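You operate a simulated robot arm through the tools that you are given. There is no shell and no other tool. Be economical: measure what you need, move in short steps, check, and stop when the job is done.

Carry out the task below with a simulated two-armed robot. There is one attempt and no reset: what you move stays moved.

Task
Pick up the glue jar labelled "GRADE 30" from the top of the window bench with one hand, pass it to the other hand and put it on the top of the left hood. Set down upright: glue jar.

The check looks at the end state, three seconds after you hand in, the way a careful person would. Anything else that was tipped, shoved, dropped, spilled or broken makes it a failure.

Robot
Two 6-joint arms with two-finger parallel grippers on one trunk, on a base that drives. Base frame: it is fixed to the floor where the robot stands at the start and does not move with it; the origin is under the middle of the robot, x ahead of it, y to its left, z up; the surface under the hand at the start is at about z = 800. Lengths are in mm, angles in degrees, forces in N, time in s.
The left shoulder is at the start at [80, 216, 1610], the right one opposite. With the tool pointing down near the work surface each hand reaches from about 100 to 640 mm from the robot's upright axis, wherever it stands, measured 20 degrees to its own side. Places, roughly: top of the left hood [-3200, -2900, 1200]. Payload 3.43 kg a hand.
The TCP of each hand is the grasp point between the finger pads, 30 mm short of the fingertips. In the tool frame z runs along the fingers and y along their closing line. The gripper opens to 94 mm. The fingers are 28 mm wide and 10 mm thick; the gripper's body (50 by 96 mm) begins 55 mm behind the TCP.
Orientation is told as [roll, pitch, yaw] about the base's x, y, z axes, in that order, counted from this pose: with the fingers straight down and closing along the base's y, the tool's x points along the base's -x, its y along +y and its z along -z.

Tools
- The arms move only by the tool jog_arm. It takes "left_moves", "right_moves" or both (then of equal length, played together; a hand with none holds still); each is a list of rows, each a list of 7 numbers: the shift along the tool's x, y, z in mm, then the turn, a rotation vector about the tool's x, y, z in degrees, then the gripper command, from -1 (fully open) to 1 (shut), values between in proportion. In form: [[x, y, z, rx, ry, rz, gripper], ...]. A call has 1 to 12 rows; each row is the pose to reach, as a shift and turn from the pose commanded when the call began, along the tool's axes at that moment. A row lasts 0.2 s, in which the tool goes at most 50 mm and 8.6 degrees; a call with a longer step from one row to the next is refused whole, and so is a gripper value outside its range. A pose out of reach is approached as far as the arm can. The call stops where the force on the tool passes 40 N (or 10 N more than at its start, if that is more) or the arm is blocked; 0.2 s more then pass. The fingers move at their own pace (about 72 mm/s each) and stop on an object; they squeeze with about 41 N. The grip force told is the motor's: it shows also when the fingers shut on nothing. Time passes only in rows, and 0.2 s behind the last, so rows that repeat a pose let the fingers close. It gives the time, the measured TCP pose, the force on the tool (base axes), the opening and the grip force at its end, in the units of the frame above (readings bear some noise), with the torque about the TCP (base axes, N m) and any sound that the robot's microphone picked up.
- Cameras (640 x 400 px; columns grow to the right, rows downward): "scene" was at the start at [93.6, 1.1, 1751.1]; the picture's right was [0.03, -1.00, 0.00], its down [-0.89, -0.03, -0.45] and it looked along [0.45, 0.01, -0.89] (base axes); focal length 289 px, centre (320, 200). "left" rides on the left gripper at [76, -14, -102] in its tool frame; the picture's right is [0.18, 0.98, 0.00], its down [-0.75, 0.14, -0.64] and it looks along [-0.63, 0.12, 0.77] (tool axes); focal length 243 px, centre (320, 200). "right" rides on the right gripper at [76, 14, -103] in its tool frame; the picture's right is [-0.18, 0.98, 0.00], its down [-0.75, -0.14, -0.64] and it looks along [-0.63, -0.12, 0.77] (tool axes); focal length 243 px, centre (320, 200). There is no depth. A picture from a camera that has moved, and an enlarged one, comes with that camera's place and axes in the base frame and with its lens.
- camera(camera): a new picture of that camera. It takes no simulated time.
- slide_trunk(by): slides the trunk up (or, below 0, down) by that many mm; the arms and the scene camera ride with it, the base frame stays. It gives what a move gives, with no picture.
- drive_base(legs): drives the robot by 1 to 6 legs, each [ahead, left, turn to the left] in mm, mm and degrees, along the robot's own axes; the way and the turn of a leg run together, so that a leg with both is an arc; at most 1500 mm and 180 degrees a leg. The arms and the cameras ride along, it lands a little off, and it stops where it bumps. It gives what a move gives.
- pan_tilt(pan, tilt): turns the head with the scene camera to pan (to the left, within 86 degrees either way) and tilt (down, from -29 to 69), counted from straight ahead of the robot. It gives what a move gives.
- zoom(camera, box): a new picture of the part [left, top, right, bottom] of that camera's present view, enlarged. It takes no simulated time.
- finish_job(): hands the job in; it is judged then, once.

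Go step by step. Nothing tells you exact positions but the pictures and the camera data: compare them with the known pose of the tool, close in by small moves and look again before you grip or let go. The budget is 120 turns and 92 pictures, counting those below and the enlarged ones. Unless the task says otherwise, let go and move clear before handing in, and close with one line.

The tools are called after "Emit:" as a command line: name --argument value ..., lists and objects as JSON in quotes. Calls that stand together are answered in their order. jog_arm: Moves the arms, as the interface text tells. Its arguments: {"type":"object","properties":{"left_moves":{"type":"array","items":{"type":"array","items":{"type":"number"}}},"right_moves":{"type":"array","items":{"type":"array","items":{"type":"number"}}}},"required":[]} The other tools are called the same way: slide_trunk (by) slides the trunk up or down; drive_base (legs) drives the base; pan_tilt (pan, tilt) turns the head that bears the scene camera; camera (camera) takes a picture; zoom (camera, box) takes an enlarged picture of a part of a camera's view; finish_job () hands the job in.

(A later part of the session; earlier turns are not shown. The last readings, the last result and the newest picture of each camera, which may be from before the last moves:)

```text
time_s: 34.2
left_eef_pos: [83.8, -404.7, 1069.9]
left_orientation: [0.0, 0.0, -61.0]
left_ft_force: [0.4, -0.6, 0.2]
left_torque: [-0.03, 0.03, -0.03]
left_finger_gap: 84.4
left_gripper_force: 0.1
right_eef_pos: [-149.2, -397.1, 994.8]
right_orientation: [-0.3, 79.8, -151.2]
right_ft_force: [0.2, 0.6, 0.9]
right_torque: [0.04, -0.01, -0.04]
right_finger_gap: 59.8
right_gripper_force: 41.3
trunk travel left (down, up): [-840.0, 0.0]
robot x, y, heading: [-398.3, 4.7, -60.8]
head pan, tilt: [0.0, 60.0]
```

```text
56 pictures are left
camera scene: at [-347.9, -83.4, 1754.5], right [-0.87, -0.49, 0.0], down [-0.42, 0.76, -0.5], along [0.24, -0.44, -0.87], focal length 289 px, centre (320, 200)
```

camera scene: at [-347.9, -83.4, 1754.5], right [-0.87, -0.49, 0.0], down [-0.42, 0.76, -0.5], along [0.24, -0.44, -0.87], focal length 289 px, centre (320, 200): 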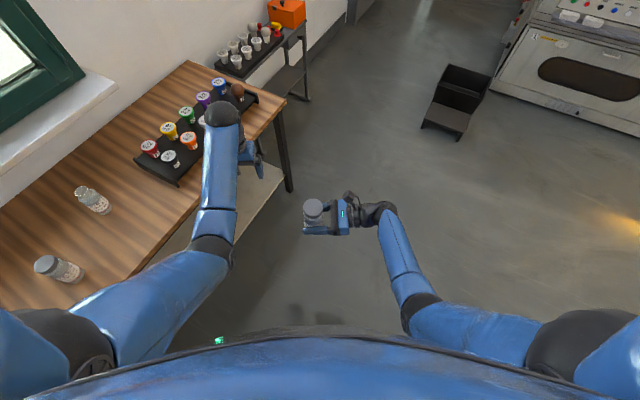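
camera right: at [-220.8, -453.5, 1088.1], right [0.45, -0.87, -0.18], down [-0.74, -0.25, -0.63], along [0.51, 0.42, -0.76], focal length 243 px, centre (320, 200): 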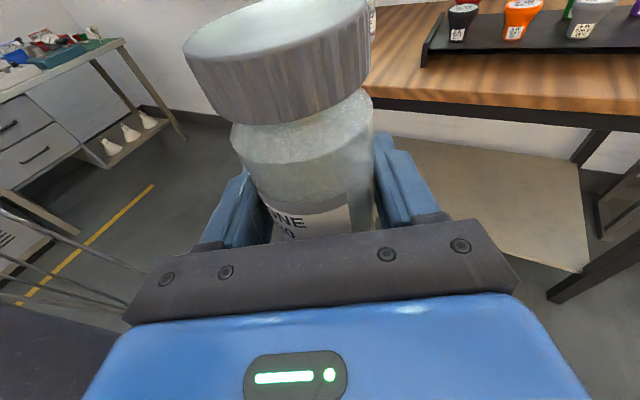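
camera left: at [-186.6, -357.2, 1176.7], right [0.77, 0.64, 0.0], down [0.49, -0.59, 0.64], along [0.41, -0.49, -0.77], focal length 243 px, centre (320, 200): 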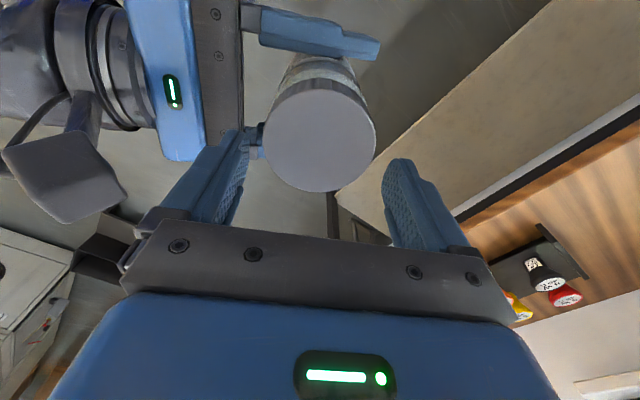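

Handed over cleanly. I draw the left arm back a bit, then turn to face the line and drive forward into the aisle, then look.

Emit:
jog_arm --left_moves '[[40, 0, 0, 0, 0, 0, -0.8], [80, 0, 0, 0, 0, 0, -0.8], [110, 0, 10, 0, 0, 0, -0.8], [110, 0, 20, 0, 0, 0, -0.8]]'

Emit:
drive_base --legs '[[0, 0, -29], [900, 0, 0]]'

Emit:
pan_tilt --pan -70 --tilt 25

Emit:
camera --camera "scene"

```text
time_s: 35.2
left_eef_pos: [30.2, -311.6, 1051.0]
left_orientation: [0.1, 0.0, -61.0]
left_ft_force: [-0.6, 0.2, 0.8]
left_torque: [0.01, 0.01, -0.04]
left_finger_gap: 84.7
left_gripper_force: 0.0
left hand out of reach, approached as far as the arm can: row 2, 3
right_eef_pos: [-150.0, -398.8, 994.0]
right_orientation: [-0.5, 80.0, -151.4]
right_ft_force: [0.7, -0.2, -0.5]
right_torque: [0.0, -0.04, 0.01]
right_finger_gap: 59.7
right_gripper_force: 41.8
trunk travel left (down, up): [-840.0, 0.0]
robot x, y, heading: [-395.6, -0.2, -60.9]
head pan, tilt: [0.0, 60.0]
```

```text
time_s: 41.3
left_eef_pos: [-149.5, -1370.0, 1051.2]
left_orientation: [0.0, 0.0, -88.8]
left_ft_force: [-0.2, -0.5, 0.0]
left_torque: [0.0, 0.0, 0.03]
left_finger_gap: 84.8
left_gripper_force: 0.1
right_eef_pos: [-349.4, -1362.8, 996.4]
right_orientation: [-0.1, 80.0, -178.8]
right_ft_force: [0.2, 1.0, 0.3]
right_torque: [0.02, -0.01, -0.03]
right_finger_gap: 59.5
right_gripper_force: 41.2
trunk travel left (down, up): [-840.0, 0.0]
robot x, y, heading: [-381.4, -895.5, -88.6]
head pan, tilt: [0.0, 60.0]
```

```text
time_s: 42.7
left_eef_pos: [-149.4, -1371.0, 1050.5]
left_orientation: [0.0, 0.1, -88.8]
left_ft_force: [0.2, -0.3, 0.0]
left_torque: [-0.04, 0.04, -0.03]
left_finger_gap: 84.7
left_gripper_force: 0.1
right_eef_pos: [-350.2, -1363.2, 995.3]
right_orientation: [-0.3, 80.0, -179.0]
right_ft_force: [-0.5, -0.6, -0.7]
right_torque: [-0.04, 0.02, -0.01]
right_finger_gap: 59.5
right_gripper_force: 41.0
trunk travel left (down, up): [-840.0, 0.0]
robot x, y, heading: [-378.1, -899.7, -88.8]
head pan, tilt: [-70.0, 25.0]
```

```text
55 pictures are left
camera scene: at [-466.1, -959.3, 1804.5], right [-0.36, 0.93, 0.0], down [0.39, 0.15, -0.91], along [-0.84, -0.33, -0.42], focal length 289 px, centre (320, 200)
```

scene: 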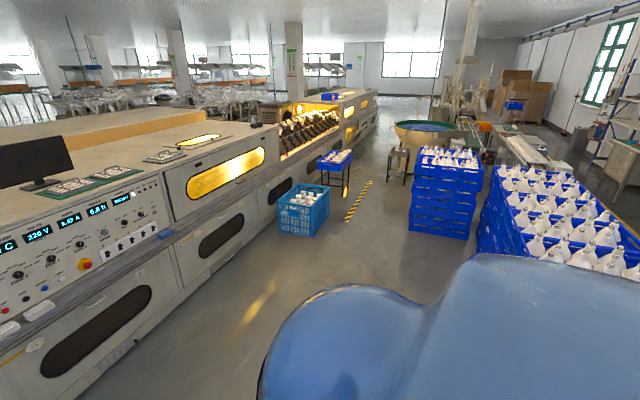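

The aisle is clear toward the space in front of the left hood; the crate starts near x -3050. I go diagonally to about [-2500, -1750].

Emit:
drive_base --legs '[[380, -1060, -0.6], [430, -1060, -0.6]]'

Emit:
pan_tilt --pan 0 --tilt 35

Emit:
camera --camera "scene"

Emit:
camera --camera "right"

```text
time_s: 53.9
left_eef_pos: [-2300.6, -2152.8, 1050.7]
left_orientation: [0.0, 0.0, -91.2]
left_ft_force: [-1.0, -0.2, -1.3]
left_torque: [0.0, 0.01, 0.02]
left_finger_gap: 84.5
left_gripper_force: 0.1
right_eef_pos: [-2501.4, -2136.6, 994.7]
right_orientation: [-0.2, 80.0, 178.5]
right_ft_force: [-0.1, -0.3, 0.0]
right_torque: [0.0, -0.03, 0.01]
right_finger_gap: 59.5
right_gripper_force: 41.2
trunk travel left (down, up): [-840.0, 0.0]
robot x, y, heading: [-2514.6, -1669.1, -91.2]
head pan, tilt: [-70.0, 25.0]
```

```text
time_s: 55.3
left_eef_pos: [-2302.0, -2154.0, 1050.3]
left_orientation: [0.0, 0.1, -91.3]
left_ft_force: [-1.4, -1.1, 0.6]
left_torque: [-0.01, -0.01, 0.0]
left_finger_gap: 84.8
left_gripper_force: 0.1
right_eef_pos: [-2502.1, -2137.5, 995.6]
right_orientation: [-0.4, 80.0, 178.4]
right_ft_force: [-0.1, -0.6, -0.6]
right_torque: [-0.02, 0.01, 0.01]
right_finger_gap: 59.5
right_gripper_force: 41.1
trunk travel left (down, up): [-840.0, 0.0]
robot x, y, heading: [-2514.3, -1665.7, -91.2]
head pan, tilt: [0.0, 35.0]
```

```text
54 pictures are left
camera scene: at [-2515.2, -1787.0, 1788.8], right [-1.0, 0.02, 0.0], down [0.01, 0.57, -0.82], along [-0.02, -0.82, -0.57], focal length 289 px, centre (320, 200)
```

scene: 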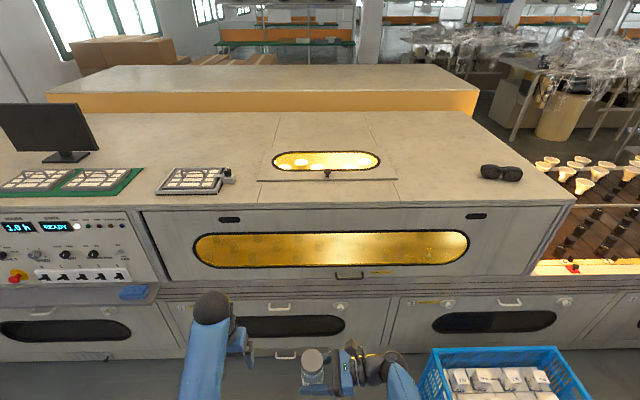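

```text
53 pictures are left
camera right: at [-2591.7, -2149.8, 1088.0], right [-0.05, -0.98, -0.18], down [-0.76, 0.16, -0.63], along [0.65, 0.1, -0.75], focal length 243 px, centre (320, 200)
```

right: 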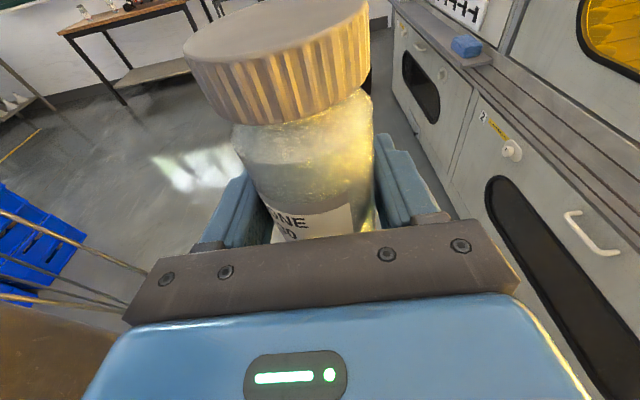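

The left hood's top is ahead, with a glass lid in the middle, dark goggles at right and a fixture at left. The clear area right of the lid suits the jar; I check the crate's place before closing in.

Emit:
pan_tilt --pan -30 --tilt 50

Emit:
camera --camera "scene"

```text
time_s: 56.2
left_eef_pos: [-2301.9, -2154.8, 1051.0]
left_orientation: [0.0, 0.0, -91.2]
left_ft_force: [0.2, 0.0, 0.6]
left_torque: [-0.01, -0.02, -0.01]
left_finger_gap: 84.4
left_gripper_force: 0.2
right_eef_pos: [-2503.4, -2136.6, 994.4]
right_orientation: [-0.3, 80.0, 178.3]
right_ft_force: [0.1, 0.0, 0.3]
right_torque: [-0.05, 0.0, 0.05]
right_finger_gap: 59.3
right_gripper_force: 41.5
trunk travel left (down, up): [-840.0, 0.0]
robot x, y, heading: [-2516.7, -1666.2, -91.2]
head pan, tilt: [-30.0, 50.0]
```

```text
52 pictures are left
camera scene: at [-2553.4, -1764.9, 1767.0], right [-0.86, 0.52, 0.0], down [0.4, 0.66, -0.64], along [-0.33, -0.55, -0.77], focal length 289 px, centre (320, 200)
```

scene: 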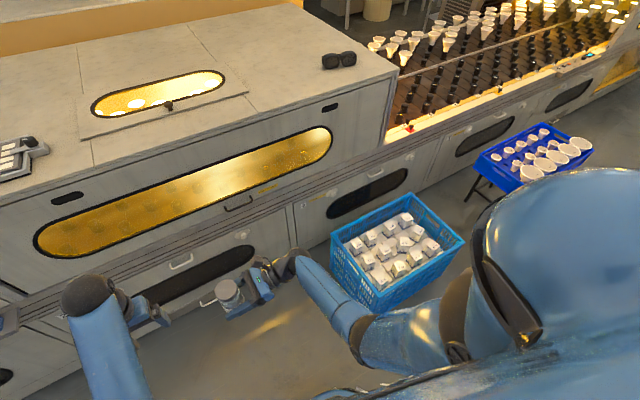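

Crate's left side runs at x≈-3060…-3150, so the robot can stand near x -2680. I raise the right hand with the jar well above the hood's height and tuck the left arm in and low.

Emit:
jog_arm --right_moves '[[29.5, 13, -25.5, 0, 0, 0, 1], [59, 26, -51, 0, 0, 0, 1], [88.5, 39, -76.5, 0, 0, 0, 1], [118, 52, -102, 0, 0, 0, 1], [147.5, 65, -127.5, 0, 0, 0, 1], [177, 78, -153, 0, 0, 0, 1], [206.5, 91, -178.5, 0, 0, 0, 1], [236, 104, -204, 0, 0, 0, 1], [265.5, 117, -229.5, 0, 0, 0, 1], [295, 130, -255, 0, 0, 0, 1], [295, 130, -255, 0, 0, 0, 1]]' --left_moves '[[0, 10, 25, 0, 0, 0, -0.8], [10, 20, 60, 0, 0, 0, -0.8], [40, 30, 95, 0, 0, 0, -0.8], [70, 40, 130, 0, 0, 0, -0.8], [105, 50, 160, 0, 0, 0, -0.8], [140, 60, 180, 0, 0, 0, -0.8], [175, 70, 195, 0, 0, 0, -0.8], [205, 80, 200, 0, 0, 0, -0.8], [235, 90, 200, 0, 0, 0, -0.8], [235, 90, 200, 0, 0, 0, -0.8], [235, 90, 200, 0, 0, 0, -0.8]]'

Emit:
camera --camera "right"

Emit:
camera --camera "scene"

```text
time_s: 58.6
left_eef_pos: [-2208.1, -1940.2, 856.6]
left_orientation: [0.8, -1.3, -94.2]
left_ft_force: [0.2, -0.4, -0.6]
left_torque: [0.02, 0.0, 0.03]
left_finger_gap: 84.6
left_gripper_force: 0.0
right_eef_pos: [-2705.0, -2263.2, 1328.6]
right_orientation: [-0.7, 79.9, 178.1]
right_ft_force: [0.1, 0.0, -2.9]
right_torque: [-0.04, -0.03, -0.01]
right_finger_gap: 59.6
right_gripper_force: 41.0
trunk travel left (down, up): [-840.0, 0.0]
robot x, y, heading: [-2509.4, -1664.4, -91.0]
head pan, tilt: [-30.0, 50.0]
```

```text
51 pictures are left
camera right: at [-2794.3, -2276.2, 1421.5], right [-0.05, -0.98, -0.18], down [-0.76, 0.16, -0.63], along [0.65, 0.11, -0.75], focal length 243 px, centre (320, 200)
```

right: 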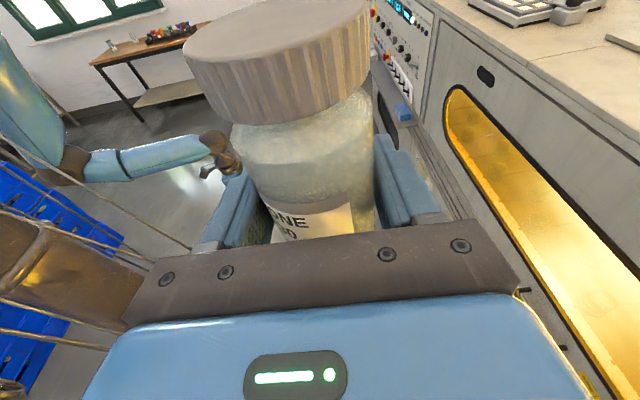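

```text
50 pictures are left
camera scene: at [-2553.4, -1765.0, 1767.3], right [-0.85, 0.52, 0.0], down [0.4, 0.66, -0.64], along [-0.33, -0.55, -0.77], focal length 289 px, centre (320, 200)
```

scene: 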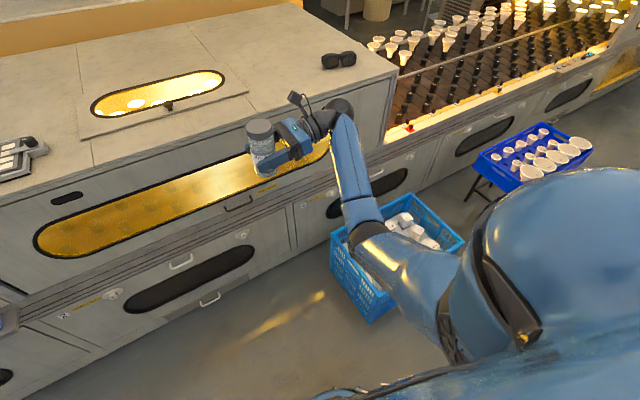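

The arm reaches well at z 1329. I drive closer in a careful step, keeping left of the crate.

Emit:
drive_base --legs '[[300, -165, 0.8]]'

Emit:
camera --camera "right"

Emit:
camera --camera "scene"

```text
time_s: 60.9
left_eef_pos: [-2368.3, -2239.3, 857.2]
left_orientation: [0.8, -1.5, -93.2]
left_ft_force: [-0.6, -0.6, -0.4]
left_torque: [-0.02, 0.02, 0.0]
left_finger_gap: 84.6
left_gripper_force: 0.0
right_eef_pos: [-2861.1, -2566.4, 1329.3]
right_orientation: [0.4, 80.0, 180.0]
right_ft_force: [0.8, -0.9, -2.2]
right_torque: [-0.03, 0.01, -0.04]
right_finger_gap: 59.6
right_gripper_force: 41.3
trunk travel left (down, up): [-840.0, 0.0]
robot x, y, heading: [-2680.2, -1970.8, -90.5]
head pan, tilt: [-30.0, 50.0]
```

```text
49 pictures are left
camera right: at [-2950.1, -2580.6, 1422.6], right [-0.04, -0.98, -0.18], down [-0.76, 0.15, -0.63], along [0.65, 0.11, -0.76], focal length 243 px, centre (320, 200)
```

right: 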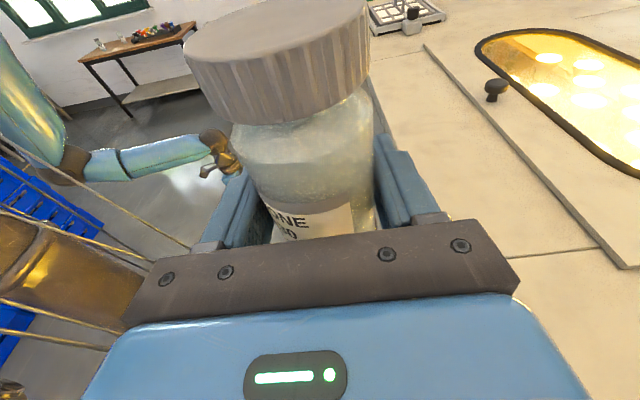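

```text
48 pictures are left
camera scene: at [-2716.1, -2065.6, 1767.3], right [-0.86, 0.51, 0.0], down [0.39, 0.66, -0.64], along [-0.33, -0.56, -0.76], focal length 289 px, centre (320, 200)
```

scene: 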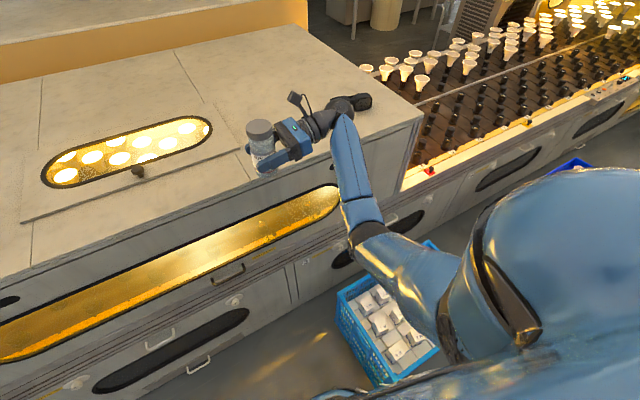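

Triangulation puts the hood top at z≈1142, front edge y≈-2693, the lid's near right corner at about [-2867, -2841]. I aim for about [-2960, -2795]; drive 170 mm closer and shift the hand.

Emit:
drive_base --legs '[[170, 0, 0.4]]'

Emit:
jog_arm --right_moves '[[-8, 20, -45, 0, 0, 0, 1], [-17, 45, -85, 0, 0, 0, 1], [-17, 58, -98, 0, 0, 0, 1], [-17, 58, -98, 0, 0, 0, 1]]'

Emit:
camera --camera "right"

Emit:
pan_tilt --pan -25 --tilt 45

Emit:
camera --camera "scene"

```text
time_s: 62.4
left_eef_pos: [-2365.6, -2410.3, 859.0]
left_orientation: [1.0, -1.8, -93.0]
left_ft_force: [-0.4, 0.1, -0.2]
left_torque: [-0.02, 0.0, 0.05]
left_finger_gap: 84.6
left_gripper_force: 0.1
right_eef_pos: [-2856.8, -2739.5, 1331.3]
right_orientation: [0.7, 80.0, -179.1]
right_ft_force: [-0.1, 0.3, -2.7]
right_torque: [-0.03, 0.01, -0.02]
right_finger_gap: 59.4
right_gripper_force: 41.0
trunk travel left (down, up): [-840.0, 0.0]
robot x, y, heading: [-2682.6, -2142.2, -90.3]
head pan, tilt: [-30.0, 50.0]
```

```text
time_s: 63.4
left_eef_pos: [-2365.3, -2413.9, 858.0]
left_orientation: [1.0, -1.5, -93.1]
left_ft_force: [0.1, -0.9, -0.1]
left_torque: [0.02, 0.0, -0.02]
left_finger_gap: 84.7
left_gripper_force: 0.1
right_eef_pos: [-2950.4, -2804.8, 1327.7]
right_orientation: [0.1, 80.2, 179.7]
right_ft_force: [-0.4, -0.2, -3.0]
right_torque: [-0.01, 0.0, 0.0]
right_finger_gap: 59.4
right_gripper_force: 41.0
right hand out of reach, approached as far as the arm can: row 3, 4
trunk travel left (down, up): [-840.0, 0.0]
robot x, y, heading: [-2680.1, -2143.0, -90.2]
head pan, tilt: [-30.0, 50.0]
```

```text
47 pictures are left
camera right: at [-3038.3, -2818.0, 1419.9], right [-0.04, -0.98, -0.18], down [-0.76, 0.14, -0.63], along [0.65, 0.12, -0.75], focal length 243 px, centre (320, 200)
```

right: 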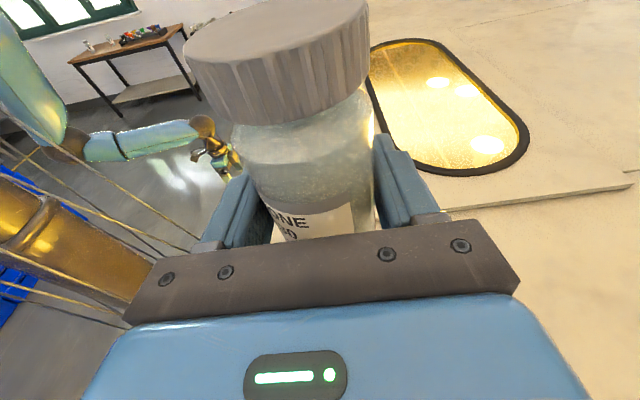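

```text
time_s: 64.0
left_eef_pos: [-2366.9, -2413.5, 857.9]
left_orientation: [1.0, -1.6, -93.1]
left_ft_force: [-0.6, 0.6, -0.3]
left_torque: [0.01, -0.03, -0.01]
left_finger_gap: 84.5
left_gripper_force: 0.0
right_eef_pos: [-2949.8, -2802.3, 1327.1]
right_orientation: [-0.1, 80.2, 179.7]
right_ft_force: [0.2, -0.3, -2.4]
right_torque: [0.02, -0.02, -0.01]
right_finger_gap: 59.4
right_gripper_force: 41.0
trunk travel left (down, up): [-840.0, 0.0]
robot x, y, heading: [-2680.5, -2142.1, -90.1]
head pan, tilt: [-25.0, 45.0]
```

```text
46 pictures are left
camera scene: at [-2713.0, -2249.2, 1773.9], right [-0.91, 0.42, 0.0], down [0.3, 0.64, -0.71], along [-0.3, -0.64, -0.71], focal length 289 px, centre (320, 200)
```

scene: 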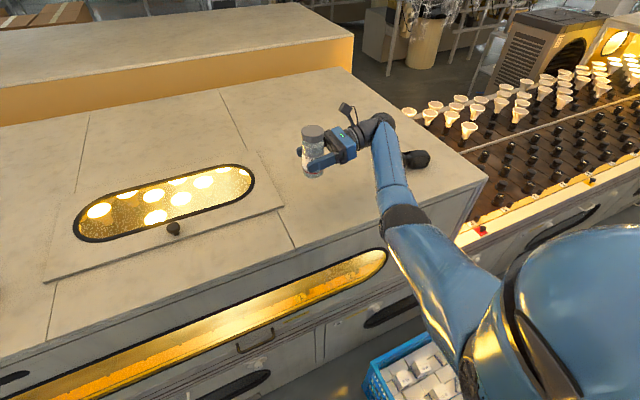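

The spot is clear: the lid's right edge is at x≈-2848 and the goggles near x -3370. The arm is near its reach, so I drive 60 mm further and draw the hand back 60, then slide the trunk down.

Emit:
drive_base --legs '[[60, 0, 0]]'

Emit:
jog_arm --right_moves '[[0, -30, 0, 0, 0, 0, 1], [0, -60, 0, 0, 0, 0, 1], [0, -60, 0, 0, 0, 0, 1]]'

Emit:
slide_trunk --by -90

Emit:
camera --camera "right"

Emit:
camera --camera "scene"

```text
time_s: 65.0
left_eef_pos: [-2366.3, -2463.8, 860.5]
left_orientation: [1.0, -2.3, -92.9]
left_ft_force: [0.3, 1.3, 0.0]
left_torque: [-0.05, 0.01, 0.02]
left_finger_gap: 84.8
left_gripper_force: 0.1
right_eef_pos: [-2950.2, -2847.5, 1334.0]
right_orientation: [3.7, 80.1, -176.7]
right_ft_force: [0.0, 1.4, -2.8]
right_torque: [-0.05, 0.03, -0.11]
right_finger_gap: 59.4
right_gripper_force: 41.0
trunk travel left (down, up): [-840.0, 0.0]
robot x, y, heading: [-2678.9, -2202.7, -89.9]
head pan, tilt: [-25.0, 45.0]
```

```text
time_s: 65.8
left_eef_pos: [-2366.8, -2469.6, 858.2]
left_orientation: [0.9, -1.8, -93.0]
left_ft_force: [-0.2, -0.6, -1.5]
left_torque: [-0.01, -0.03, 0.0]
left_finger_gap: 84.9
left_gripper_force: 0.0
right_eef_pos: [-2928.0, -2805.3, 1329.0]
right_orientation: [1.7, 80.4, -179.3]
right_ft_force: [-0.1, -0.1, -2.8]
right_torque: [0.02, -0.01, -0.03]
right_finger_gap: 59.5
right_gripper_force: 40.9
right hand out of reach, approached as far as the arm can: row 1, 2, 3
trunk travel left (down, up): [-840.0, 0.0]
robot x, y, heading: [-2680.1, -2201.4, -89.9]
head pan, tilt: [-25.0, 45.0]
```

```text
time_s: 67.0
left_eef_pos: [-2366.6, -2471.5, 768.6]
left_orientation: [1.2, -1.8, -93.0]
left_ft_force: [0.8, 1.3, 0.0]
left_torque: [0.02, -0.01, -0.02]
left_finger_gap: 84.4
left_gripper_force: 0.0
right_eef_pos: [-2931.6, -2807.6, 1236.1]
right_orientation: [1.1, 80.5, -179.9]
right_ft_force: [0.6, 0.0, -3.2]
right_torque: [0.0, -0.02, 0.01]
right_finger_gap: 59.6
right_gripper_force: 41.1
trunk travel left (down, up): [-750.0, 90.0]
robot x, y, heading: [-2680.5, -2200.7, -89.9]
head pan, tilt: [-25.0, 45.0]
```

```text
45 pictures are left
camera right: at [-3020.2, -2821.3, 1329.4], right [-0.05, -0.98, -0.18], down [-0.76, 0.15, -0.64], along [0.65, 0.1, -0.75], focal length 243 px, centre (320, 200)
```

right: 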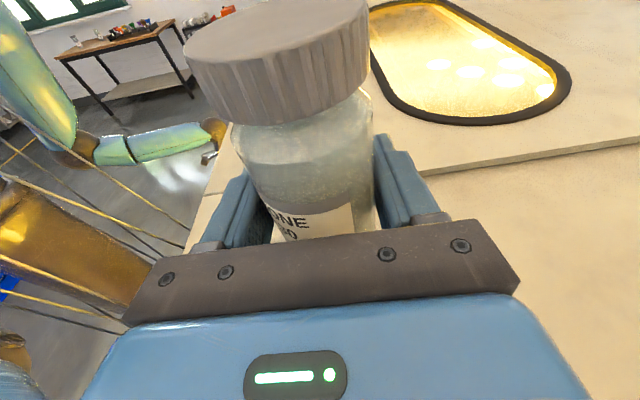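

```text
44 pictures are left
camera scene: at [-2713.3, -2305.4, 1683.1], right [-0.91, 0.42, 0.0], down [0.3, 0.64, -0.71], along [-0.3, -0.64, -0.71], focal length 289 px, centre (320, 200)
```

scene: 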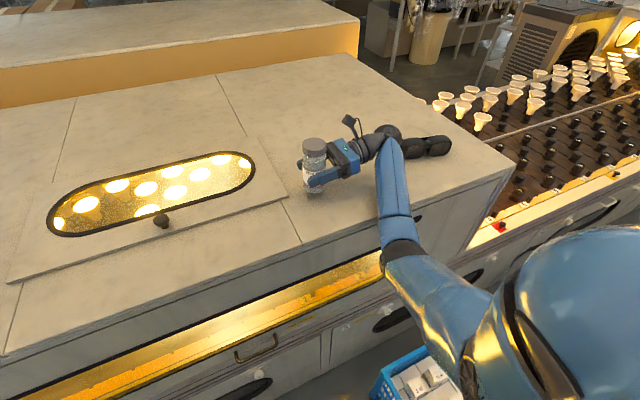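

The jar hangs about 40–55 mm over the free surface, upright. I lower by 25 mm with the trunk and check the gap.

Emit:
slide_trunk --by -25

Emit:
zoom --camera "scene" --box '[260, 130, 400, 220]'

```text
time_s: 67.8
left_eef_pos: [-2364.5, -2463.5, 746.0]
left_orientation: [0.7, -2.4, -93.1]
left_ft_force: [-0.2, -1.2, 1.0]
left_torque: [0.01, 0.01, 0.0]
left_finger_gap: 84.3
left_gripper_force: 0.1
right_eef_pos: [-2925.8, -2796.8, 1231.5]
right_orientation: [11.0, 79.4, -170.3]
right_ft_force: [-0.9, -0.3, -2.2]
right_torque: [-0.02, 0.0, -0.04]
right_finger_gap: 59.3
right_gripper_force: 41.2
trunk travel left (down, up): [-725.0, 115.0]
robot x, y, heading: [-2678.1, -2201.2, -89.8]
head pan, tilt: [-25.0, 45.0]
```

```text
4.44 times, centred on (330, 175) of scene
camera zoom: at [-2704.3, -2287.8, 1661.5], right [-0.91, 0.42, 0.0], down [0.29, 0.63, -0.72], along [-0.3, -0.65, -0.7], focal length 1285 px, centre (276, 311)
```

zoom: 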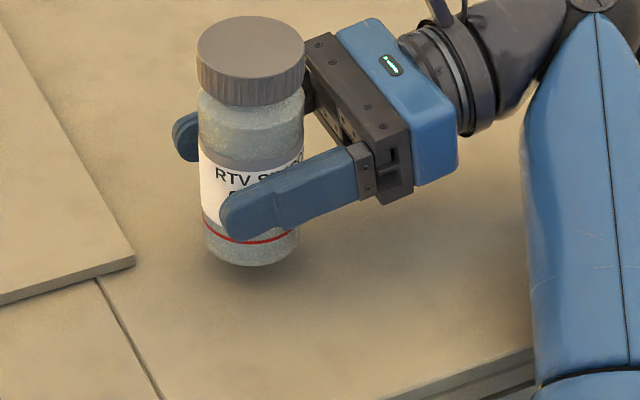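

The hand hardly went down while the body shifted: the forearm or elbow seems to be resting on the hood's front edge. I raise the trunk again at once and look.

Emit:
slide_trunk --by 45

Emit:
pan_tilt --pan -45 --tilt 50

Emit:
camera --camera "scene"

```text
time_s: 68.6
left_eef_pos: [-2364.4, -2469.9, 788.6]
left_orientation: [0.9, -1.9, -92.9]
left_ft_force: [0.3, 0.7, 0.7]
left_torque: [0.0, 0.04, -0.01]
left_finger_gap: 85.0
left_gripper_force: 0.1
right_eef_pos: [-2928.6, -2805.8, 1259.7]
right_orientation: [1.2, 80.4, -179.6]
right_ft_force: [1.1, 0.3, -2.8]
right_torque: [0.02, -0.01, -0.03]
right_finger_gap: 59.2
right_gripper_force: 41.5
trunk travel left (down, up): [-770.0, 70.0]
robot x, y, heading: [-2680.8, -2200.8, -89.8]
head pan, tilt: [-25.0, 45.0]
```

```text
time_s: 69.5
left_eef_pos: [-2365.2, -2471.7, 788.5]
left_orientation: [1.0, -1.7, -93.0]
left_ft_force: [0.9, -0.6, -0.2]
left_torque: [0.01, -0.02, -0.01]
left_finger_gap: 84.6
left_gripper_force: 0.1
right_eef_pos: [-2929.6, -2809.7, 1259.3]
right_orientation: [0.9, 80.5, 179.9]
right_ft_force: [-0.3, 0.9, -1.8]
right_torque: [0.0, 0.03, -0.02]
right_finger_gap: 59.0
right_gripper_force: 41.6
trunk travel left (down, up): [-770.0, 70.0]
robot x, y, heading: [-2676.9, -2201.2, -90.0]
head pan, tilt: [-45.0, 50.0]
```

```text
42 pictures are left
camera scene: at [-2733.3, -2286.7, 1697.1], right [-0.71, 0.7, 0.0], down [0.54, 0.54, -0.64], along [-0.45, -0.46, -0.77], focal length 289 px, centre (320, 200)
```

scene: 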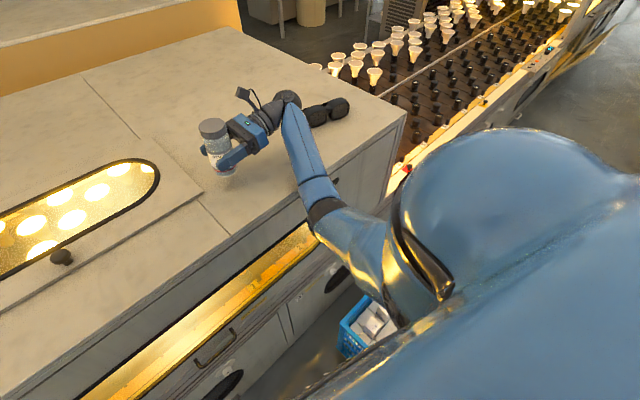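

The elbow sags near the hood's edge. I go back up, back the robot 60 mm so the jar goes nearer the front edge, and will lower with the arm from the raised trunk, which keeps the elbow high.

Emit:
slide_trunk --by 70

Emit:
drive_base --legs '[[-60, 0, 0]]'

Emit:
jog_arm --right_moves '[[0, 0, 25, 0, 0, 0, 1], [0, 0, 45, 0, 0, 0, 1], [0, 0, 45, 0, 0, 0, 1]]'

Emit:
camera --camera "scene"

```text
time_s: 70.5
left_eef_pos: [-2367.1, -2472.4, 859.3]
left_orientation: [1.1, -1.5, -92.8]
left_ft_force: [-0.4, -0.3, -0.5]
left_torque: [-0.03, -0.03, -0.02]
left_finger_gap: 84.8
left_gripper_force: 0.1
right_eef_pos: [-2929.8, -2808.6, 1328.2]
right_orientation: [0.7, 80.4, 179.7]
right_ft_force: [-0.8, 1.2, -1.9]
right_torque: [-0.02, 0.0, 0.02]
right_finger_gap: 59.4
right_gripper_force: 41.2
trunk travel left (down, up): [-840.0, 0.0]
robot x, y, heading: [-2680.1, -2202.5, -90.0]
head pan, tilt: [-45.0, 50.0]
```

```text
time_s: 71.5
left_eef_pos: [-2366.7, -2422.1, 855.1]
left_orientation: [1.0, -1.2, -93.0]
left_ft_force: [0.0, -0.7, -0.5]
left_torque: [0.05, -0.03, -0.04]
left_finger_gap: 84.6
left_gripper_force: 0.0
right_eef_pos: [-2930.0, -2764.5, 1321.0]
right_orientation: [-2.9, 80.4, 176.1]
right_ft_force: [-0.3, -0.6, -2.9]
right_torque: [0.02, -0.07, 0.09]
right_finger_gap: 59.6
right_gripper_force: 41.0
trunk travel left (down, up): [-840.0, 0.0]
robot x, y, heading: [-2680.7, -2145.7, -89.9]
head pan, tilt: [-45.0, 50.0]
```

```text
time_s: 72.3
left_eef_pos: [-2366.0, -2417.6, 857.7]
left_orientation: [1.2, -1.6, -93.1]
left_ft_force: [0.5, 0.8, -0.7]
left_torque: [0.04, 0.0, 0.03]
left_finger_gap: 84.5
left_gripper_force: 0.0
right_eef_pos: [-2885.9, -2757.3, 1315.0]
right_orientation: [-0.4, 80.4, 178.6]
right_ft_force: [-0.4, -0.5, -2.2]
right_torque: [0.01, -0.01, 0.0]
right_finger_gap: 59.3
right_gripper_force: 41.6
trunk travel left (down, up): [-840.0, 0.0]
robot x, y, heading: [-2678.0, -2146.8, -90.2]
head pan, tilt: [-45.0, 50.0]
```

```text
41 pictures are left
camera scene: at [-2734.3, -2234.4, 1766.7], right [-0.71, 0.71, 0.0], down [0.54, 0.54, -0.64], along [-0.45, -0.45, -0.77], focal length 289 px, centre (320, 200)
```

scene: 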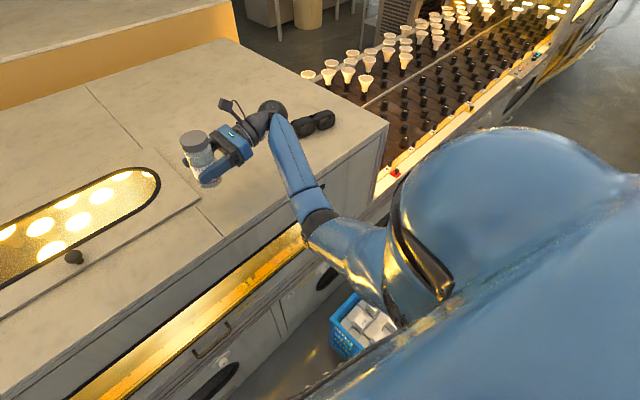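

Now the hand is at [-2886, -2757, 1315] without reach trouble. I lower by arm 80 mm and compare commanded with measured.

Emit:
jog_arm --right_moves '[[-20, 0, 3.5, 0, 0, 0, 1], [-40, 0, 7, 0, 0, 0, 1], [-60, 0, 10, 0, 0, 0, 1], [-79, 0, 13.5, 0, 0, 0, 1], [-79, 0, 13.5, 0, 0, 0, 1]]'

Emit:
camera --camera "scene"

Emit:
camera --camera "right"

```text
time_s: 73.5
left_eef_pos: [-2365.1, -2415.6, 858.2]
left_orientation: [1.1, -1.8, -93.1]
left_ft_force: [0.1, -0.4, 0.5]
left_torque: [0.0, 0.01, 0.0]
left_finger_gap: 84.5
left_gripper_force: 0.0
right_eef_pos: [-2884.7, -2754.1, 1238.9]
right_orientation: [0.7, 80.4, 179.5]
right_ft_force: [0.1, -0.8, -3.0]
right_torque: [-0.02, 0.01, 0.04]
right_finger_gap: 59.0
right_gripper_force: 41.3
trunk travel left (down, up): [-840.0, 0.0]
robot x, y, heading: [-2678.1, -2139.2, -89.7]
head pan, tilt: [-45.0, 50.0]
```

```text
40 pictures are left
camera scene: at [-2733.3, -2230.2, 1767.0], right [-0.71, 0.71, 0.0], down [0.54, 0.54, -0.64], along [-0.45, -0.45, -0.77], focal length 289 px, centre (320, 200)
```

scene: 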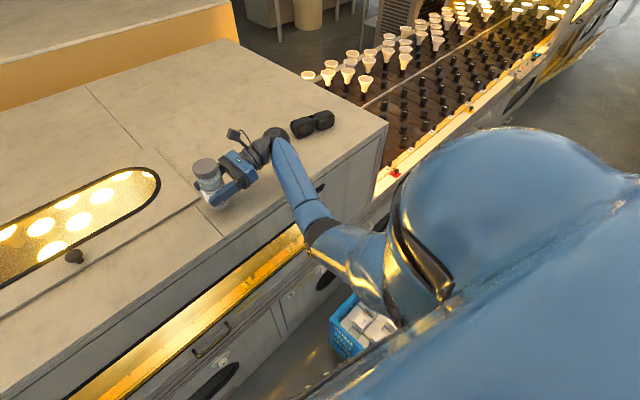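

```text
39 pictures are left
camera right: at [-2974.7, -2766.9, 1331.9], right [-0.05, -0.98, -0.18], down [-0.76, 0.15, -0.64], along [0.65, 0.11, -0.75], focal length 243 px, centre (320, 200)
```

right: 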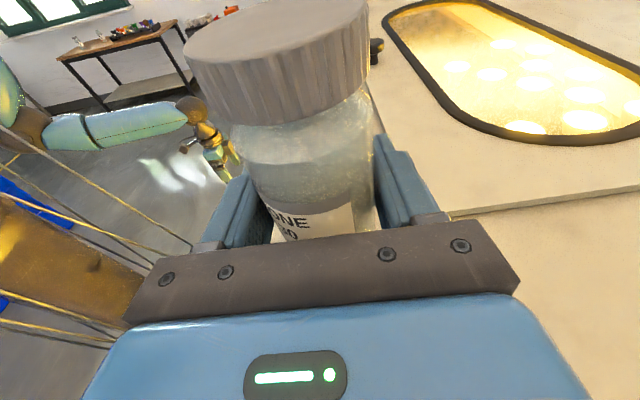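

The base crept back 4 mm, which hints at contact again. I look at the forearm near the edge.

Emit:
zoom --camera "scene" --box '[170, 110, 370, 270]'

Emit:
camera --camera "left"

```text
2.50 times, centred on (270, 190) of scene
camera zoom: at [-2733.3, -2230.2, 1767.0], right [-0.71, 0.71, 0.0], down [0.54, 0.54, -0.64], along [-0.45, -0.45, -0.77], focal length 723 px, centre (445, 225)
```

zoom: 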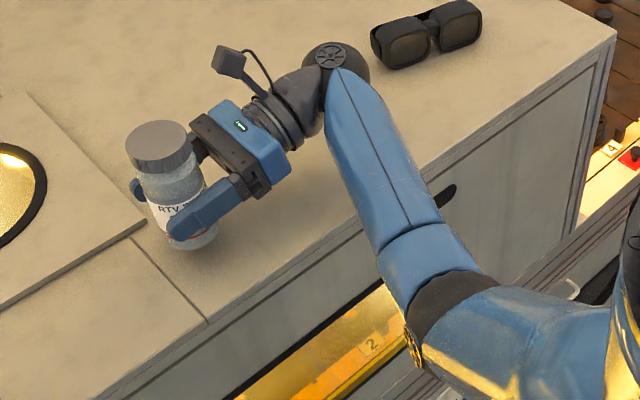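

```text
37 pictures are left
camera left: at [-2377.1, -2335.7, 959.3], right [0.99, 0.13, 0.01], down [0.09, -0.74, 0.67], along [0.1, -0.66, -0.75], focal length 243 px, centre (320, 200)
```

left: 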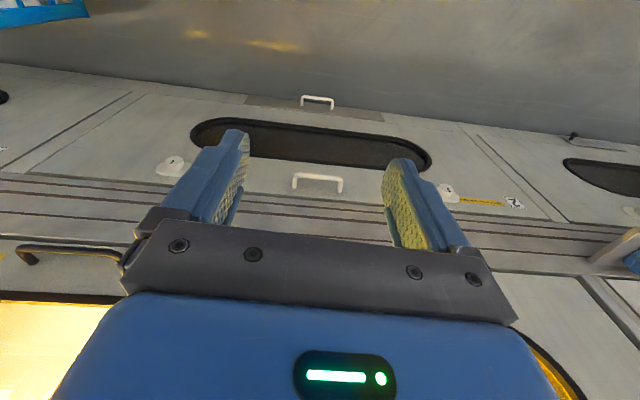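

By geometry the elbow is now higher than the wrist and clear of the edge; the small drift may be just settling. I lower 15 mm more and watch the tracking and base.

Emit:
jog_arm --right_moves '[[-8, 0, 1.3, 0, 0, 0, 1], [-15, 0, 2.5, 0, 0, 0, 1], [-15, 0, 2.5, 0, 0, 0, 1]]'

Emit:
zoom --camera "scene" --box '[170, 140, 270, 220]'

```text
time_s: 74.3
left_eef_pos: [-2365.0, -2415.0, 857.6]
left_orientation: [1.0, -1.8, -93.0]
left_ft_force: [0.2, 0.3, 0.0]
left_torque: [-0.01, 0.01, -0.02]
left_finger_gap: 84.9
left_gripper_force: 0.0
right_eef_pos: [-2884.4, -2753.0, 1223.9]
right_orientation: [0.5, 80.4, 179.5]
right_ft_force: [0.5, -0.3, -3.2]
right_torque: [-0.05, 0.0, -0.01]
right_finger_gap: 59.1
right_gripper_force: 40.9
trunk travel left (down, up): [-840.0, 0.0]
robot x, y, heading: [-2679.8, -2141.2, -90.0]
head pan, tilt: [-45.0, 50.0]
```

```text
5.00 times, centred on (220, 180) of scene
camera zoom: at [-2733.6, -2229.8, 1767.0], right [-0.71, 0.71, 0.0], down [0.54, 0.54, -0.64], along [-0.45, -0.45, -0.77], focal length 1446 px, centre (820, 300)
```

zoom: 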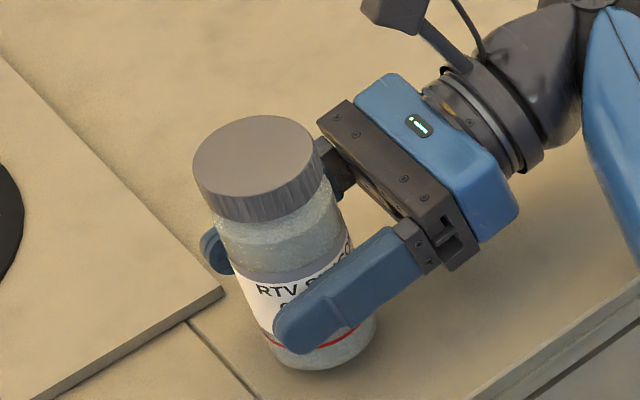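

Tracking is exact and the base is stable. The landing spot is ~75 mm behind the front edge and ~55 mm clear of the lid. I lower 18 mm in small rows.

Emit:
jog_arm --right_moves '[[-4, 0, 0.7, 0, 0, 0, 1], [-8, 0, 1.3, 0, 0, 0, 1], [-12, 0, 2, 0, 0, 0, 1], [-15, 0, 2.5, 0, 0, 0, 1], [-18, 0, 3, 0, 0, 0, 1]]'

Emit:
zoom --camera "scene" --box '[170, 140, 270, 220]'

```text
time_s: 75.6
left_eef_pos: [-2365.1, -2412.7, 857.8]
left_orientation: [1.1, -1.7, -93.1]
left_ft_force: [0.1, -0.4, -0.5]
left_torque: [0.02, 0.01, 0.02]
left_finger_gap: 84.8
left_gripper_force: 0.0
right_eef_pos: [-2885.2, -2752.1, 1211.6]
right_orientation: [5.1, 80.7, -176.0]
right_ft_force: [3.4, 5.0, 12.5]
right_torque: [0.63, -0.02, -0.13]
right_finger_gap: 59.2
right_gripper_force: 41.1
trunk travel left (down, up): [-840.0, 0.0]
robot x, y, heading: [-2680.0, -2143.0, -89.9]
head pan, tilt: [-45.0, 50.0]
stopped in row 5 (right hand): the force on the tool passed its limit at 41 N (the readings are from after the stop); the commanded pose is now the measured one
```

```text
5.00 times, centred on (220, 180) of scene
camera zoom: at [-2732.3, -2226.8, 1767.2], right [-0.71, 0.71, 0.0], down [0.54, 0.54, -0.64], along [-0.45, -0.46, -0.77], focal length 1446 px, centre (820, 300)
```

zoom: 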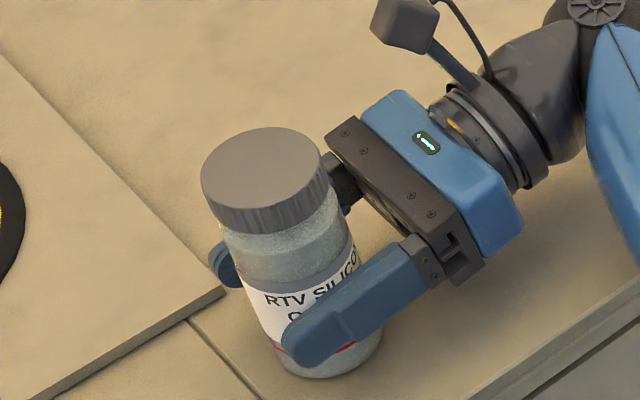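

The jar touched down at TCP z≈1211 (surface ≈1157). I ease up 2 mm and level the small tilt before release.

Emit:
jog_arm --right_moves '[[1.5, 0, -0.2, 0, 0, 0, 1], [1.5, 0, -0.2, 0, 0, 0, 1], [1.5, 0, -0.2, 0, 0, 0, 1]]'

Emit:
camera --camera "right"

```text
time_s: 76.4
left_eef_pos: [-2366.2, -2413.5, 858.1]
left_orientation: [0.9, -1.8, -93.0]
left_ft_force: [-0.4, -0.4, -0.1]
left_torque: [-0.02, 0.0, 0.0]
left_finger_gap: 84.9
left_gripper_force: 0.0
right_eef_pos: [-2885.7, -2752.3, 1213.7]
right_orientation: [4.4, 80.5, -176.7]
right_ft_force: [3.5, 1.5, 7.2]
right_torque: [0.36, -0.13, -0.07]
right_finger_gap: 59.0
right_gripper_force: 41.0
trunk travel left (down, up): [-840.0, 0.0]
robot x, y, heading: [-2679.5, -2138.5, -89.9]
head pan, tilt: [-45.0, 50.0]
```

```text
34 pictures are left
camera right: at [-2975.5, -2764.1, 1304.9], right [-0.05, -0.98, -0.17], down [-0.75, 0.15, -0.64], along [0.65, 0.1, -0.75], focal length 243 px, centre (320, 200)
```

right: 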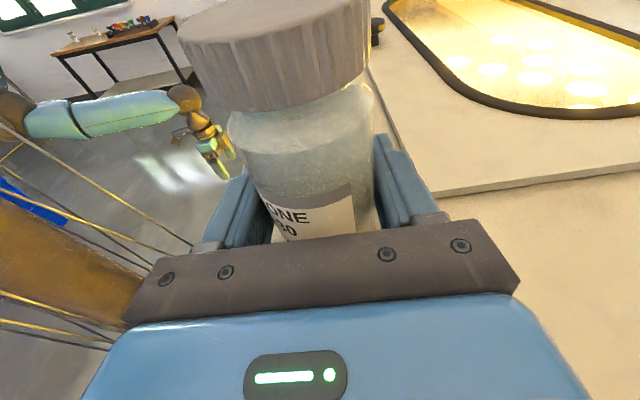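

Emit:
jog_arm --right_moves '[[0.5, 0, 0, 0, 0, 0.4, 1], [1, 0, 0, 0, 0, 0.7, 1], [1, 0, 0, 0, 0, 0.7, 1]]'

Emit:
zoom --camera "scene" --box '[180, 150, 260, 214]'

```text
time_s: 77.2
left_eef_pos: [-2366.2, -2415.2, 858.9]
left_orientation: [0.9, -1.9, -93.0]
left_ft_force: [0.0, 0.2, -0.3]
left_torque: [0.01, 0.0, -0.02]
left_finger_gap: 84.6
left_gripper_force: 0.1
right_eef_pos: [-2884.1, -2753.1, 1212.5]
right_orientation: [0.1, 80.7, 178.7]
right_ft_force: [-0.3, -0.2, 5.1]
right_torque: [-0.15, 0.08, -0.04]
right_finger_gap: 59.3
right_gripper_force: 41.3
trunk travel left (down, up): [-840.0, 0.0]
robot x, y, heading: [-2681.4, -2141.6, -90.0]
head pan, tilt: [-45.0, 50.0]
```

```text
6.25 times, centred on (220, 182) of scene
camera zoom: at [-2733.2, -2228.4, 1767.1], right [-0.71, 0.71, 0.0], down [0.54, 0.54, -0.64], along [-0.45, -0.46, -0.77], focal length 1807 px, centre (945, 312)
```

zoom: 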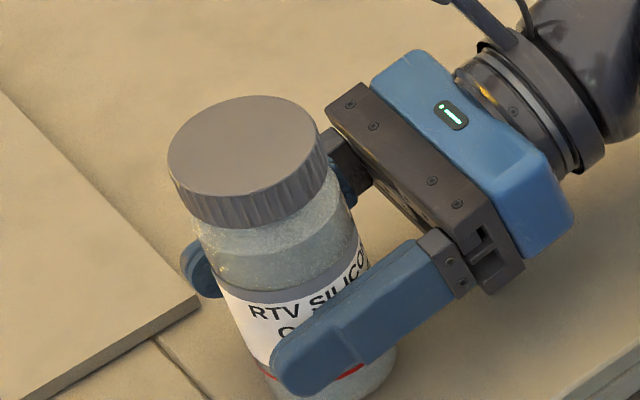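

Level, with only a light load on the surface. I open the fingers and, after checking, back off.

Emit:
jog_arm --right_moves '[[0, 0, 0, 0, 0, 0, 0], [0, 0, 0, 0, 0, 0, -1], [0, 0, 0, 0, 0, 0, -1], [0, 0, 0, 0, 0, 0, -1]]'

Emit:
camera --camera "right"

```text
time_s: 78.2
left_eef_pos: [-2366.1, -2414.3, 859.0]
left_orientation: [1.0, -1.8, -93.0]
left_ft_force: [-0.2, -0.6, 0.6]
left_torque: [0.01, -0.02, -0.03]
left_finger_gap: 84.6
left_gripper_force: 0.1
right_eef_pos: [-2886.0, -2753.6, 1212.4]
right_orientation: [-0.3, 80.6, 178.5]
right_ft_force: [-0.2, 0.1, 0.1]
right_torque: [-0.02, 0.02, -0.06]
right_finger_gap: 93.9
right_gripper_force: 0.1
trunk travel left (down, up): [-840.0, 0.0]
robot x, y, heading: [-2681.2, -2141.2, -90.3]
head pan, tilt: [-45.0, 50.0]
```

```text
32 pictures are left
camera right: at [-2975.6, -2766.2, 1304.1], right [-0.05, -0.98, -0.18], down [-0.75, 0.16, -0.64], along [0.66, 0.1, -0.75], focal length 243 px, centre (320, 200)
```

right: 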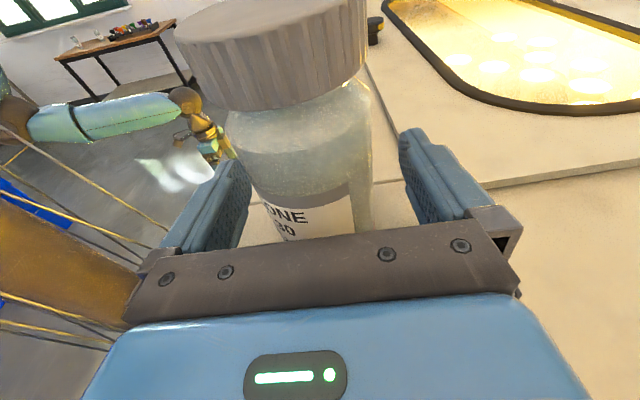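

The jar stands free. I retreat 15 mm and then lift straight up the way I came, fingers well open around the narrower cap.

Emit:
jog_arm --right_moves '[[0, 0, -8, 0, 0, 0, -1], [0, 0, -15, 0, 0, 0, -1], [0, 0, -22, 0, 0, 0, -1]]'

Emit:
camera --camera "right"

```text
time_s: 79.0
left_eef_pos: [-2368.0, -2414.2, 857.4]
left_orientation: [1.1, -1.8, -93.0]
left_ft_force: [-0.3, 0.0, 0.5]
left_torque: [0.0, -0.02, -0.02]
left_finger_gap: 84.7
left_gripper_force: 0.2
right_eef_pos: [-2907.1, -2752.8, 1216.0]
right_orientation: [-0.4, 80.6, 178.3]
right_ft_force: [-0.4, 0.8, -0.3]
right_torque: [0.0, 0.0, 0.01]
right_finger_gap: 94.2
right_gripper_force: 0.1
trunk travel left (down, up): [-840.0, 0.0]
robot x, y, heading: [-2680.1, -2142.6, -89.9]
head pan, tilt: [-45.0, 50.0]
```

```text
31 pictures are left
camera right: at [-2997.1, -2765.3, 1307.7], right [-0.05, -0.98, -0.18], down [-0.75, 0.16, -0.64], along [0.66, 0.1, -0.75], focal length 243 px, centre (320, 200)
```

right: 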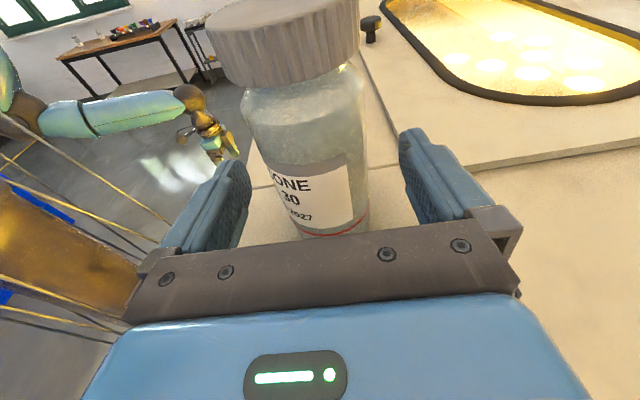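

Tracking is straight; I continue straight back in small steps.

Emit:
jog_arm --right_moves '[[0, 0, -8, 0, 0, 0, -1], [0, 0, -16, 0, 0, 0, -1], [0, 0, -25, 0, 0, 0, -1]]'

```text
time_s: 79.8
left_eef_pos: [-2365.7, -2414.9, 858.9]
left_orientation: [1.1, -1.7, -92.9]
left_ft_force: [0.2, 0.8, -0.7]
left_torque: [0.01, -0.02, 0.0]
left_finger_gap: 84.8
left_gripper_force: 0.2
right_eef_pos: [-2932.8, -2752.6, 1220.0]
right_orientation: [-0.6, 80.6, 178.3]
right_ft_force: [0.1, 0.3, 0.1]
right_torque: [0.01, 0.02, -0.01]
right_finger_gap: 93.9
right_gripper_force: 0.1
trunk travel left (down, up): [-840.0, 0.0]
robot x, y, heading: [-2677.0, -2143.0, -89.8]
head pan, tilt: [-45.0, 50.0]
```

Emit:
jog_arm --right_moves '[[0, 0, -8, 0, 0, 0, -1], [0, 0, -16, 0, 0, 0, -1], [0, 0, -25, 0, 0, 0, -1]]'

Emit:
camera --camera "right"

Emit:
camera --camera "scene"

```text
time_s: 80.6
left_eef_pos: [-2366.1, -2414.3, 859.2]
left_orientation: [0.9, -1.6, -92.9]
left_ft_force: [0.9, -0.7, -0.6]
left_torque: [0.0, 0.02, -0.02]
left_finger_gap: 84.4
left_gripper_force: 0.0
right_eef_pos: [-2952.6, -2758.0, 1224.4]
right_orientation: [-0.1, 80.6, 178.4]
right_ft_force: [0.9, 0.0, -0.1]
right_torque: [-0.01, -0.01, 0.0]
right_finger_gap: 94.1
right_gripper_force: 0.0
right hand out of reach, approached as far as the arm can: row 3
trunk travel left (down, up): [-840.0, 0.0]
robot x, y, heading: [-2676.2, -2146.5, -89.7]
head pan, tilt: [-45.0, 50.0]
```

```text
30 pictures are left
camera right: at [-3042.3, -2769.8, 1315.5], right [-0.06, -0.98, -0.18], down [-0.75, 0.16, -0.64], along [0.66, 0.1, -0.75], focal length 243 px, centre (320, 200)
```

right: 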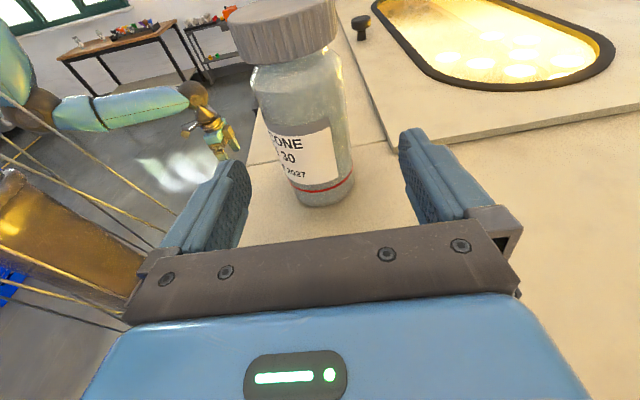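

```text
29 pictures are left
camera scene: at [-2733.4, -2229.5, 1767.0], right [-0.71, 0.71, 0.0], down [0.54, 0.54, -0.64], along [-0.45, -0.46, -0.77], focal length 289 px, centre (320, 200)
```

scene: 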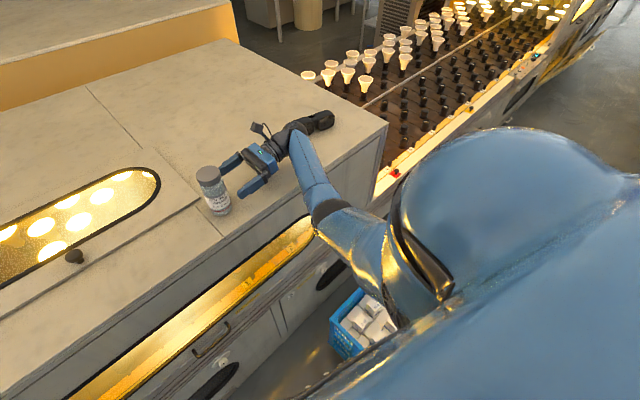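

The fingers are just clear of the jar. I lift the hand above the cap height, then back away.

Emit:
jog_arm --right_moves '[[30, 0, -2, 0, 0, 0, -1], [60, 0, -5, 0, 0, 0, -1], [90, 0, -8, 0, 0, 0, -1], [110, 0, -10, 0, 0, 0, -1], [110, 0, -10, 0, 0, 0, -1]]'

Emit:
camera --camera "scene"

```text
time_s: 81.8
left_eef_pos: [-2366.7, -2414.7, 858.2]
left_orientation: [1.0, -1.6, -93.0]
left_ft_force: [-0.6, 0.5, -0.5]
left_torque: [-0.03, 0.0, -0.01]
left_finger_gap: 84.4
left_gripper_force: 0.0
right_eef_pos: [-2942.0, -2759.1, 1336.1]
right_orientation: [0.2, 80.7, 178.4]
right_ft_force: [0.7, 0.5, 0.4]
right_torque: [-0.01, 0.03, -0.01]
right_finger_gap: 93.8
right_gripper_force: 0.0
right hand out of reach, approached as far as the arm can: row 2, 3
trunk travel left (down, up): [-840.0, 0.0]
robot x, y, heading: [-2676.0, -2142.6, -89.9]
head pan, tilt: [-45.0, 50.0]
```

```text
28 pictures are left
camera scene: at [-2733.5, -2229.2, 1767.0], right [-0.71, 0.71, 0.0], down [0.54, 0.54, -0.64], along [-0.45, -0.46, -0.77], focal length 289 px, centre (320, 200)
```

scene: 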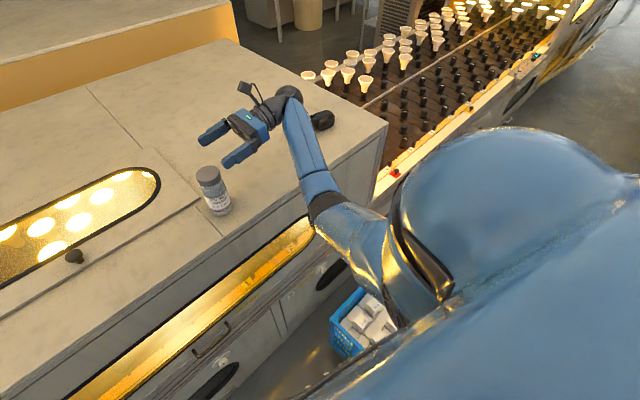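

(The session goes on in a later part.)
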